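You operate a simulated robot arm through the tools that you are given. There is no shell and no other tool. Be economical: measure what you need, move in short steps, check, and stop when the job is done.

Carry out the task below with a simulated robot arm. There is one attempt and no reset: what you move stays moved.

TASK
Take the black knob from the jig bench top and leave it on the beige oak shelf there.
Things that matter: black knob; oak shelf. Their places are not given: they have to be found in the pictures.

It is judged by the outcome, as a careful person would: the job done as asked, and still so three seconds after it is handed in. It fails if anything else is knocked over, pushed out of place, dropped, spilled or broken.

THE ROBOT
A 6-joint arm with a two-finger parallel gripper, fixed in place. Base frame: the origin is at the foot of the arm, x ahead of it, y to its left, z up; the work surface is at about z = 0. Lengths are in mm, angles in degrees, forces in N, time in s.
With the tool pointing down near the work surface it reaches from about 140 to 580 mm from the base axis. Its first joint turns from -66.0 to 66.0 degrees. Payload 2.1 kg.
Tool frame: the origin (TCP) lies between the finger pads and is the grasp point; the fingertips stand 30 mm ahead of it; z points along the fingers, y is the line along which they close. The gripper opens to 94 mm. The fingers are 28 mm wide and 10 mm thick; the gripper's body (50 by 96 mm) begins 55 mm behind the TCP.
Orientation is that of the tool frame in the base frame, as [roll, pitch, yaw] about the fixed x, y, z axes, in that order (R = Rz(yaw) Ry(pitch) Rx(roll)). With the fingers straight down and closing along the base's y, the tool's x points along the base's -x, its y along +y and its z along -z.

THE INTERFACE
- The arm moves only by the tool jog_arm. Its argument "steps" is a list of rows, each a list of 3 entries, a list of its own where there are three numbers: the turn, a rotation vector about the base's x, y, z in degrees, then the shift along the base's x, y, z in mm, then the finger opening in mm, from 0 to 94. In form: [[[ax, ay, az], [x, y, z], hand], ...]. A call has 1 to 8 rows; each row is the pose to reach, as a shift and turn from the pose commanded when the call began. A row lasts 0.2 s, in which the tool goes at most 50 mm and 8.6 degrees; a call with a longer step from one row to the next is refused whole, and so is a gripper value outside its range. A pose out of reach is approached as far as the arm can. The call stops where the force on the tool passes 40 N (or 10 N more than at its start, if that is more) or the arm is blocked; 0.2 s more then pass. The fingers move at their own pace (about 72 mm/s each) and stop on an object; they squeeze with about 21 N. The grip force told is the motor's: it shows also when the fingers shut on nothing. Time passes only in rows, and 0.2 s behind the last, so rows that repeat a pose let the fingers close. It gives the time, the measured TCP pose, the force on the tool (base axes), the opening and the grip force at its end, in the units of the frame above (readings bear some noise), and new pictures: "views" is both (left out), scene, wrist or none.
- Cameras (640 x 400 px; columns grow to the right, rows downward): "scene" is fixed at [67.7, -385.3, 481.1]; the picture's right is [0.63, -0.78, 0.00], its down [-0.47, -0.38, -0.80] and it looks along [0.62, 0.50, -0.60] (base axes); focal length 353 px, centre (320, 200). "wrist" rides on the gripper at [-37, 0, -58] in the tool frame; the picture's right is [0.00, -1.00, 0.00], its down [0.97, 0.00, -0.24] and it looks along [0.24, 0.00, 0.97] (tool axes); focal length 218 px, centre (320, 200).
- pixel_to_xyz(camera, pixels): for up to 12 pixels [column, row] of the newest picture of that camera ("zoom" is the newest enlarged one), the place [x, y, z] in the base frame of the surface seen there, good to about 2 mm. No time passes.
- enlarge(camera, box): a new picture of the part [left, top, right, bottom] of that camera's present view, enlarged. No time passes.
- finish_job(): hands the job in; it is judged then, once.

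Work in short steps. Measure before you move; look again where a grasp or a placing could have gone wrong, and mend it. You have 60 turns and 100 pictures in all, the two below and enlarged ones among them. Open the gripper and draw the arm clear of the work before you hand the job in, unless the task says otherwise; then end with one line.

The tools are called after "Request:" as a command line: name --argument value ..., lists and objects as JSON in quotes. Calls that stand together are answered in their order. jog_arm: Moves the arm, as the interface text tells. Its arguments: {"type":"object","properties":{"steps":{"type":"array","items":{"type":"array"}},"views":{"type":"string","enum":["both","scene","wrist","none"]}},"required":["steps"]} The other tools are called the same way: pixel_to_xyz (camera, pixels) gives the place of the surface under pixels of a picture; enlarge (camera, box) takes an enlarged picture of a part of a camera's view; finish_job () hands the job in.

At the start:

```text
clock: 0.0
ee_pos: [361.5, -53.9, 228.4]
ee_rot: [-180.0, 0.1, -180.0]
ft_force: [0.5, 0.0, 0.9]
finger_gap: 93.6
gripper_force: 0.1
```

scene: 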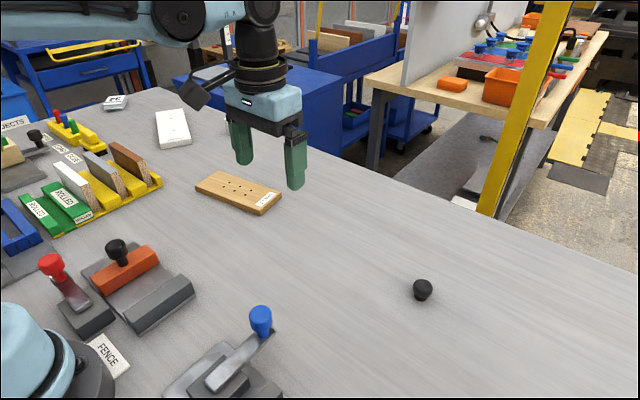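
wrist: 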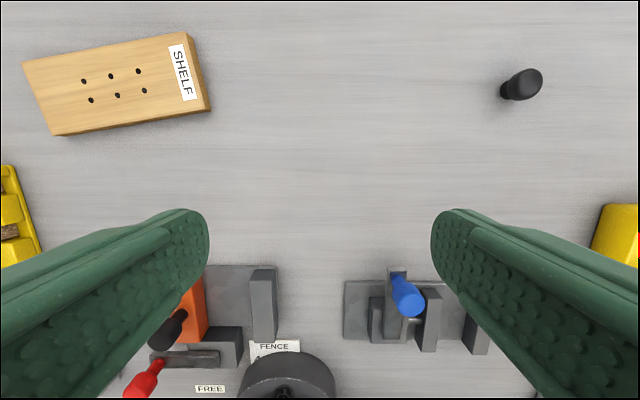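

The loose black knob is at scene (423,289) and the shelf (labelled SHELF) at (238,192). I measure both and enlarge the knob.

Request:
pixel_to_xyz --camera "scene" --pixels '[[423, 284], [423, 296], [415, 289], [431, 290], [440, 305], [197, 188], [215, 173], [279, 193], [262, 210], [238, 188], [250, 184]]'

Request:
pixel_to_xyz --camera "wrist" --pixels '[[528, 82], [508, 90], [25, 65], [185, 33], [208, 108], [58, 133], [115, 85], [186, 72], [500, 100]]'

Request:
enlarge --camera "scene" --box '[383, 264, 463, 314]'

Request:
enlarge --camera "scene" --box '[180, 155, 300, 230]'

```text
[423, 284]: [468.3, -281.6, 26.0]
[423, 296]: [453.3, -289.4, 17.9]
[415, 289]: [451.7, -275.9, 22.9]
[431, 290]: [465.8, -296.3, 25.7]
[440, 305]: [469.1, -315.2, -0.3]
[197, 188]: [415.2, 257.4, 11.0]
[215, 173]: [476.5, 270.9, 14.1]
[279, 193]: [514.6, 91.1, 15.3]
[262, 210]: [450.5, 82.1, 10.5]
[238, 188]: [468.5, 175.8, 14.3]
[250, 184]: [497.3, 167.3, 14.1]
```

```text
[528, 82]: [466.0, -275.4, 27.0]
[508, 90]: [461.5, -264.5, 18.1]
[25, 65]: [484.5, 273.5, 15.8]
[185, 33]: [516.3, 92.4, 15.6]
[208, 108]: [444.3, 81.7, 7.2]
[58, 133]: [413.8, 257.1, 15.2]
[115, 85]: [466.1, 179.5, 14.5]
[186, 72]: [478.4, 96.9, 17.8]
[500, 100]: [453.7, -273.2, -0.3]
```

```text
8.00 times, centred on (423, 289) of scene
```

zoom: 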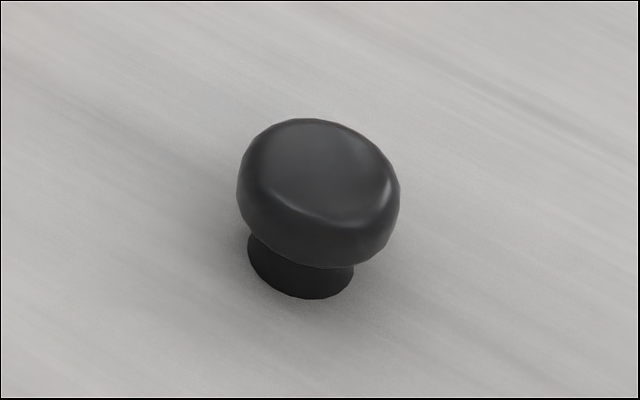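

```text
5.33 times, centred on (240, 192) of scene
```

zoom: 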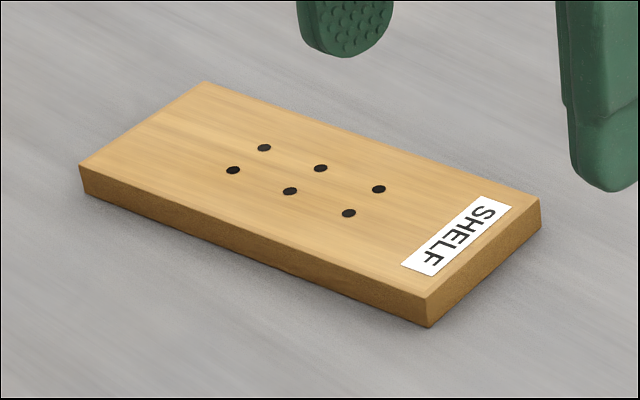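

The knob stands upright at about (463,-283), top z≈27. The shelf's centre is about (466,176), top z≈15. I move over the knob at a safe height and look.

Request:
jog_arm --steps '[[[0, 0, 0], [16, -38, 0], 80], [[0, 0, 0], [32, -76, 0], 70], [[0, 0, 0], [48, -114, 0], 60], [[0, 0, 0], [64, -152, 0], 60], [[0, 0, 0], [80, -190, -20], 60], [[0, 0, 0], [101, -229, -40], 60], [[0, 0, 0], [101, -229, -80], 60], [[0, 0, 0], [101, -229, -100], 60]]'

```text
clock: 1.8
ee_pos: [463.0, -281.7, 129.1]
ee_rot: [179.9, 0.1, -179.9]
ft_force: [-0.2, -0.5, 0.0]
finger_gap: 60.3
gripper_force: 0.0
```

scene: 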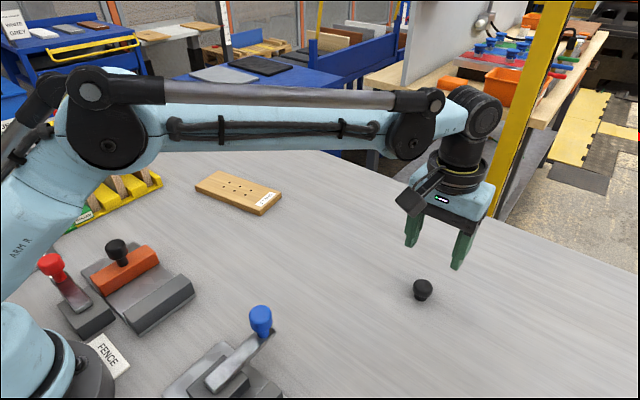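
wrist: 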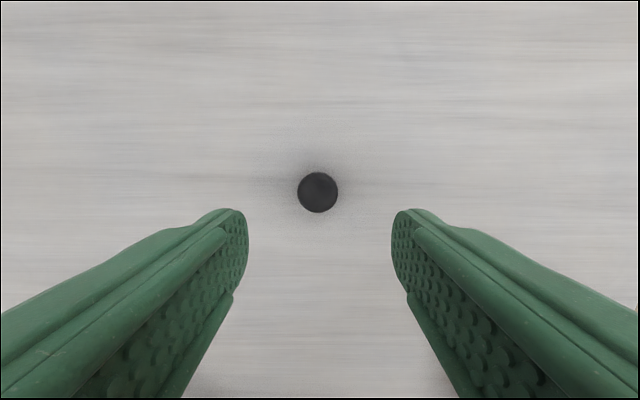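

The knob is at wrist (318,192); I measure its centre and edges.

Request:
pixel_to_xyz --camera "wrist" --pixels '[[318, 192], [300, 192], [336, 192], [318, 175], [318, 210]]'

```text
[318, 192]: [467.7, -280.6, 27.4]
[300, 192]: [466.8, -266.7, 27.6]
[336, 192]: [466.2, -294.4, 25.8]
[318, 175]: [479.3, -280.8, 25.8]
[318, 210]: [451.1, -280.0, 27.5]
```

The knob's centre is (466,-281), about 29 mm across. I descend so the fingertips are about 5 mm above the bench, then close.

Request:
jog_arm --steps '[[[0, 0, 0], [3, 1, -45], 60], [[0, 0, 0], [3, 1, -80], 60], [[0, 0, 0], [3, 1, -94], 60], [[0, 0, 0], [3, 1, -94], 60], [[0, 0, 0], [3, 1, -94], 24], [[0, 0, 0], [3, 1, -94], 20], [[0, 0, 0], [3, 1, -94], 20]]'

```text
clock: 3.4
ee_pos: [466.5, -282.8, 34.0]
ee_rot: [-180.0, 0.1, 180.0]
ft_force: [0.1, 0.0, 0.4]
finger_gap: 29.2
gripper_force: 21.2
```

scene: 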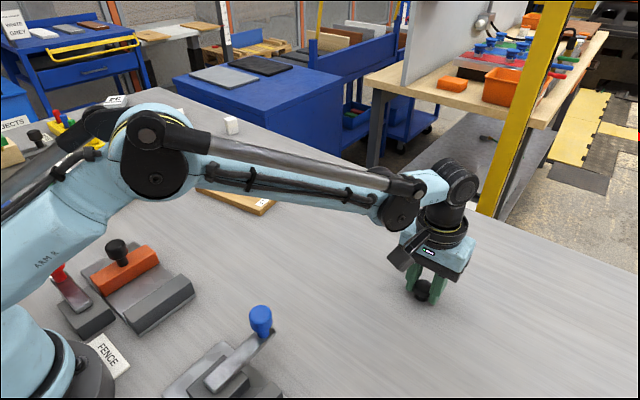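
wrist: 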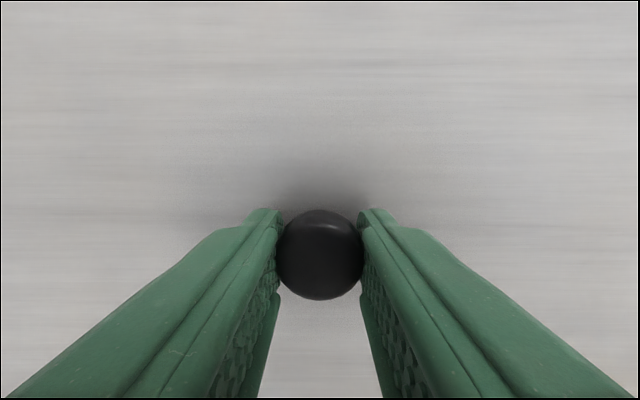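

Gap 29 mm with 21 N: the knob is held. I lift it straight up and check.

Request:
jog_arm --steps '[[[0, 0, 0], [0, 0, 15], 20], [[0, 0, 0], [0, 0, 45], 20], [[0, 0, 0], [0, 0, 80], 20], [[0, 0, 0], [0, 0, 100], 20]]'

```text
clock: 4.4
ee_pos: [465.2, -280.1, 135.2]
ee_rot: [179.9, 0.1, -180.0]
ft_force: [0.0, 0.1, -0.2]
finger_gap: 29.3
gripper_force: 20.6
```

scene: 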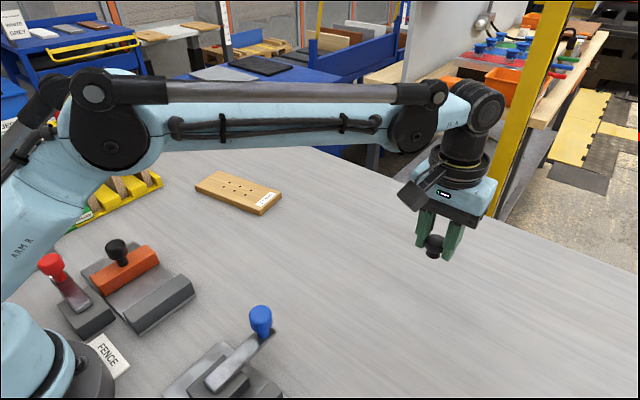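
wrist: 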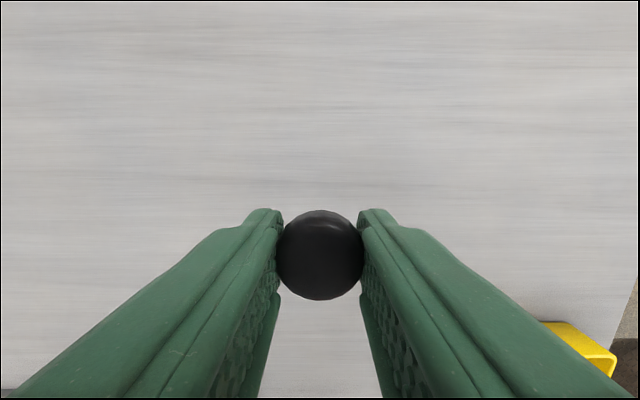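

The knob is held upright. I carry it toward the shelf at height (target about (454,234), bare oak beyond the holes).

Request:
jog_arm --steps '[[[0, 0, 0], [0, 35, 30], 20], [[0, 0, 0], [0, 80, 40], 20], [[0, 0, 0], [0, 125, 40], 20], [[0, 0, 0], [0, 170, 40], 20], [[0, 0, 0], [0, 215, 40], 20], [[0, 0, 0], [0, 260, 40], 20], [[0, 0, 0], [0, 305, 40], 20], [[0, 0, 0], [0, 350, 40], 20]]' --views "none"

Request:
jog_arm --steps '[[[0, 0, 0], [-2, 45, 0], 20], [[0, 0, 0], [-6, 90, 0], 20], [[0, 0, 0], [-10, 130, 0], 20], [[0, 0, 0], [-12, 164, 0], 20], [[0, 0, 0], [-12, 164, -40], 20], [[0, 0, 0], [-12, 164, -65], 20], [[0, 0, 0], [-12, 164, -65], 20]]'

```text
clock: 6.2
ee_pos: [464.7, 70.6, 174.2]
ee_rot: [180.0, 0.1, -180.0]
ft_force: [0.0, 0.8, -0.3]
finger_gap: 29.4
gripper_force: 20.7
```

```text
clock: 7.8
ee_pos: [454.6, 233.8, 110.4]
ee_rot: [-180.0, 0.2, 180.0]
ft_force: [-0.5, -0.6, -0.8]
finger_gap: 29.3
gripper_force: 21.6
```

scene: 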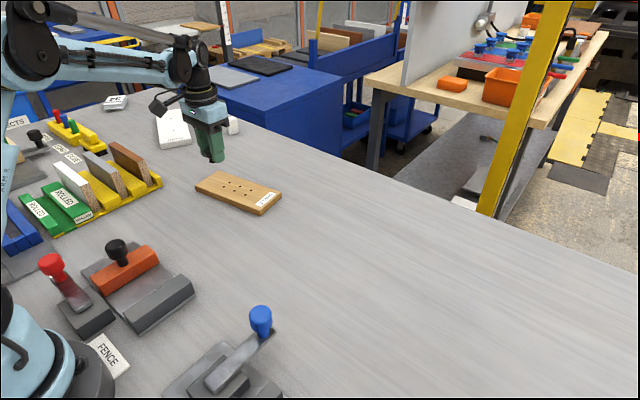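
wrist: 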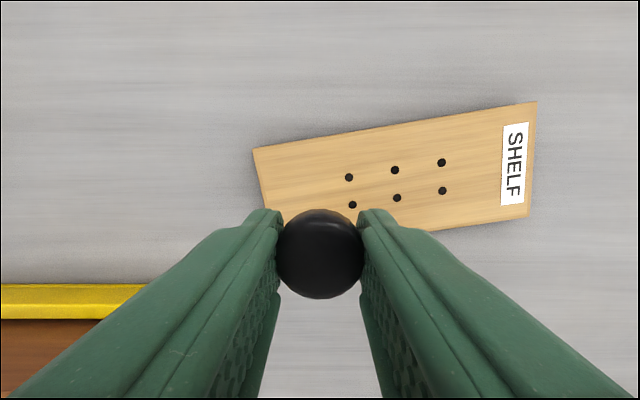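

The view includes the yellow rack with the brown board at left (70,300); I measure it along with the shelf corners and holes.

Request:
pixel_to_xyz --camera "wrist" --pixels '[[145, 286], [20, 286], [70, 330], [256, 152], [350, 177], [353, 204], [442, 163], [270, 206], [440, 225], [533, 105]]'

```text
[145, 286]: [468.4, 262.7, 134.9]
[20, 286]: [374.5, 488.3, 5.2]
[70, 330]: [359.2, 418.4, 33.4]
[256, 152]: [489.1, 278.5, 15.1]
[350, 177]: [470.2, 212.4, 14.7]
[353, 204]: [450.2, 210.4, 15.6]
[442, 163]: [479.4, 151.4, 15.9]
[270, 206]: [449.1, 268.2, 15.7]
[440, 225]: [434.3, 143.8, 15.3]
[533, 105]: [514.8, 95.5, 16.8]
```

The rack is clear (x<375). The shelf top is z≈15.4, so the knob should touch at TCP z≈49.8. I lower to just above that point.

Request:
jog_arm --steps '[[[0, 0, 0], [1, 2, -30], 20], [[0, 0, 0], [1, 2, -50], 20], [[0, 0, 0], [1, 2, -56], 20], [[0, 0, 0], [1, 2, -56], 20]]'

Request:
enlarge --camera "scene" --box '[160, 130, 288, 210]'

```text
clock: 8.8
ee_pos: [454.1, 236.1, 53.1]
ee_rot: [-180.0, 0.0, -180.0]
ft_force: [0.5, 0.3, -0.3]
finger_gap: 29.3
gripper_force: 21.2
```

scene: 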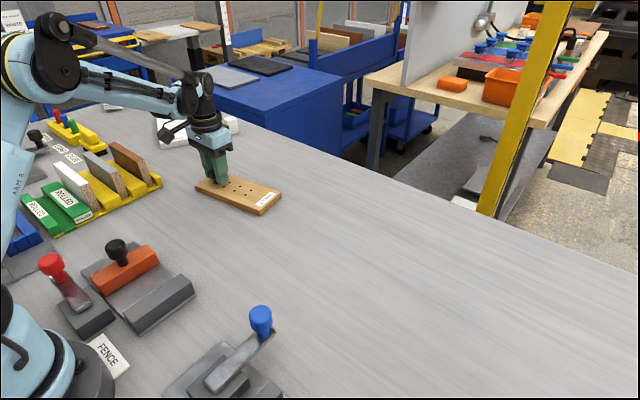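
wrist: 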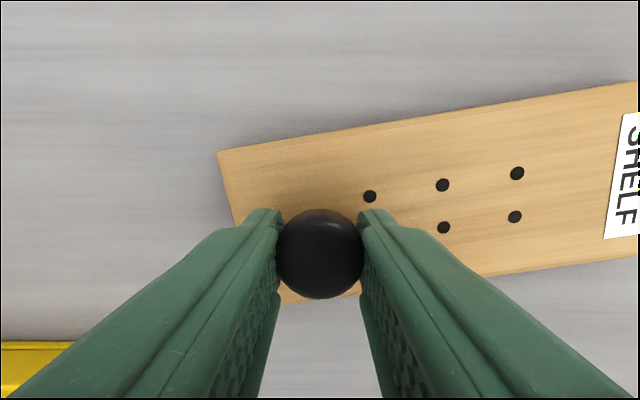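

```text
5.00 times, centred on (224, 170) of scene
```

zoom: 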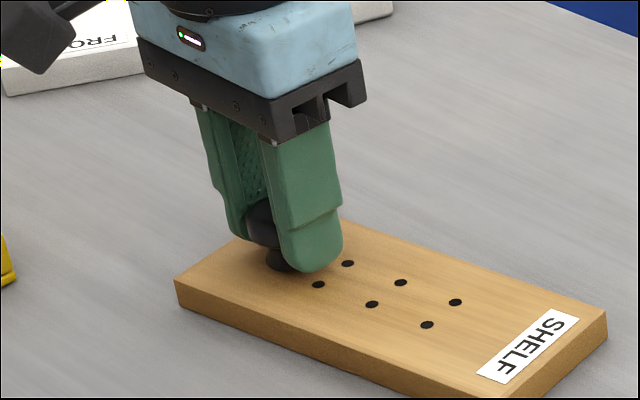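

The knob is over bare oak, about 3 mm up. I lower in small steps and watch the force.

Request:
jog_arm --steps '[[[0, 0, 0], [0, 0, -1.5], 20], [[0, 0, 0], [0, 0, -2.5], 20], [[0, 0, 0], [0, 0, -3.2], 20], [[0, 0, 0], [0, 0, -3.2], 20]]' --views "none"

```text
clock: 9.8
ee_pos: [453.1, 234.8, 49.6]
ee_rot: [179.9, 0.0, 180.0]
ft_force: [-0.7, 0.7, -0.1]
finger_gap: 29.1
gripper_force: 21.1
```

No contact yet, so I go down slightly more.

Request:
jog_arm --steps '[[[0, 0, 0], [0, 0, -0.5], 20], [[0, 0, 0], [0, 0, -0.5], 20]]' --views "none"

```text
clock: 10.4
ee_pos: [454.4, 234.4, 50.2]
ee_rot: [179.9, 0.1, -180.0]
ft_force: [0.2, 0.1, 4.6]
finger_gap: 29.3
gripper_force: 21.4
```

The force of 4.6 N shows the knob has touched the shelf. I open gently, without going too wide, and look.

Request:
jog_arm --steps '[[[0, 0, 0], [0, 0, 0], 34], [[0, 0, 0], [0, 0, 0], 45], [[0, 0, 0], [0, 0, 0], 55], [[0, 0, 0], [0, 0, 0], 55]]' --views "wrist"

```text
clock: 11.4
ee_pos: [454.4, 234.6, 49.0]
ee_rot: [180.0, 0.1, -179.9]
ft_force: [0.8, -0.1, -0.7]
finger_gap: 54.7
gripper_force: 0.0
```

wrist: 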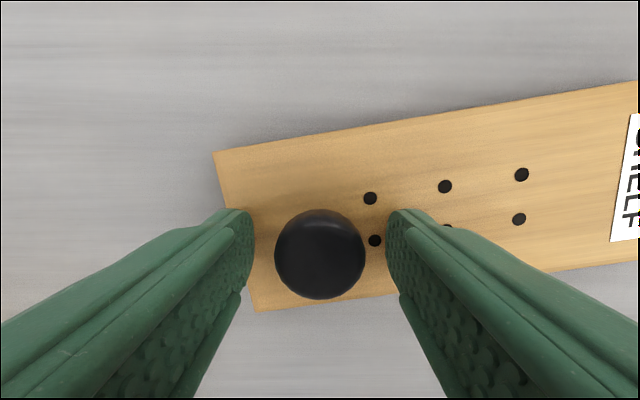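

The knob stands free between the fingers. I rise straight up and then draw back to the middle.

Request:
jog_arm --steps '[[[0, 0, 0], [0, 0, 20], 55], [[0, 0, 0], [0, 0, 60], 55], [[0, 0, 0], [0, 0, 105], 55], [[0, 0, 0], [0, 0, 150], 60], [[0, 0, 0], [-10, -40, 165], 60], [[0, 0, 0], [-30, -85, 170], 60], [[0, 0, 0], [-50, -130, 175], 60], [[0, 0, 0], [-70, -175, 178], 60]]'

Request:
enlarge --camera "scene" --box '[160, 140, 288, 220]'

```text
clock: 13.2
ee_pos: [384.3, 59.4, 228.3]
ee_rot: [179.9, 0.1, -179.8]
ft_force: [-0.5, -0.2, -0.1]
finger_gap: 60.0
gripper_force: 0.1
```

scene: 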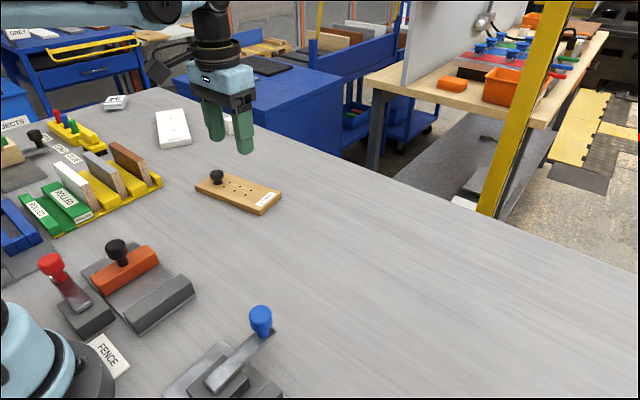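
wrist: 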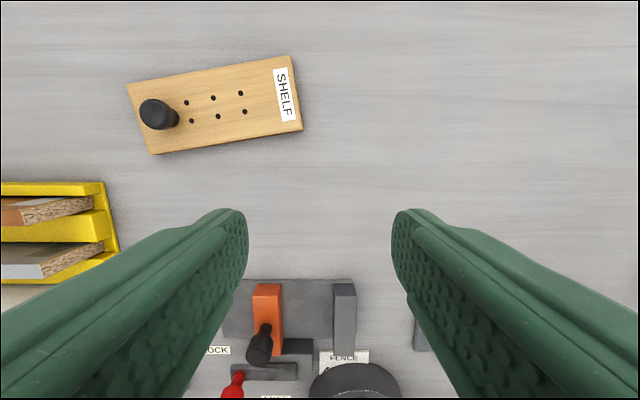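

```text
5.00 times, centred on (224, 180) of scene
```

zoom: 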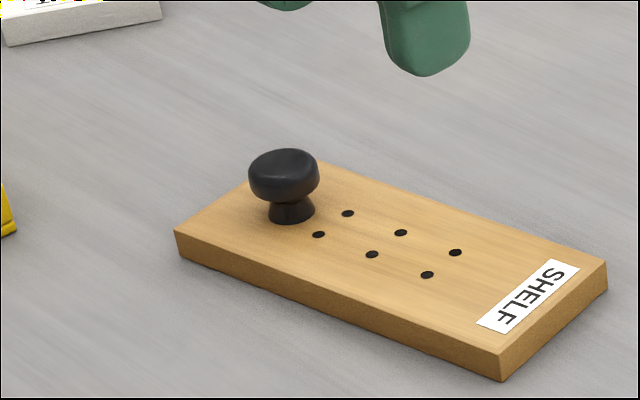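

The knob stands upright on the shelf, the shelf has not moved, and the arm is clear. I hand the job in.

Request:
finish_job

```text
The job is handed in.
```

The black knob is standing upright on the oak shelf; the last pictures before hand-in showed it steady, with the shelf and everything else in place.
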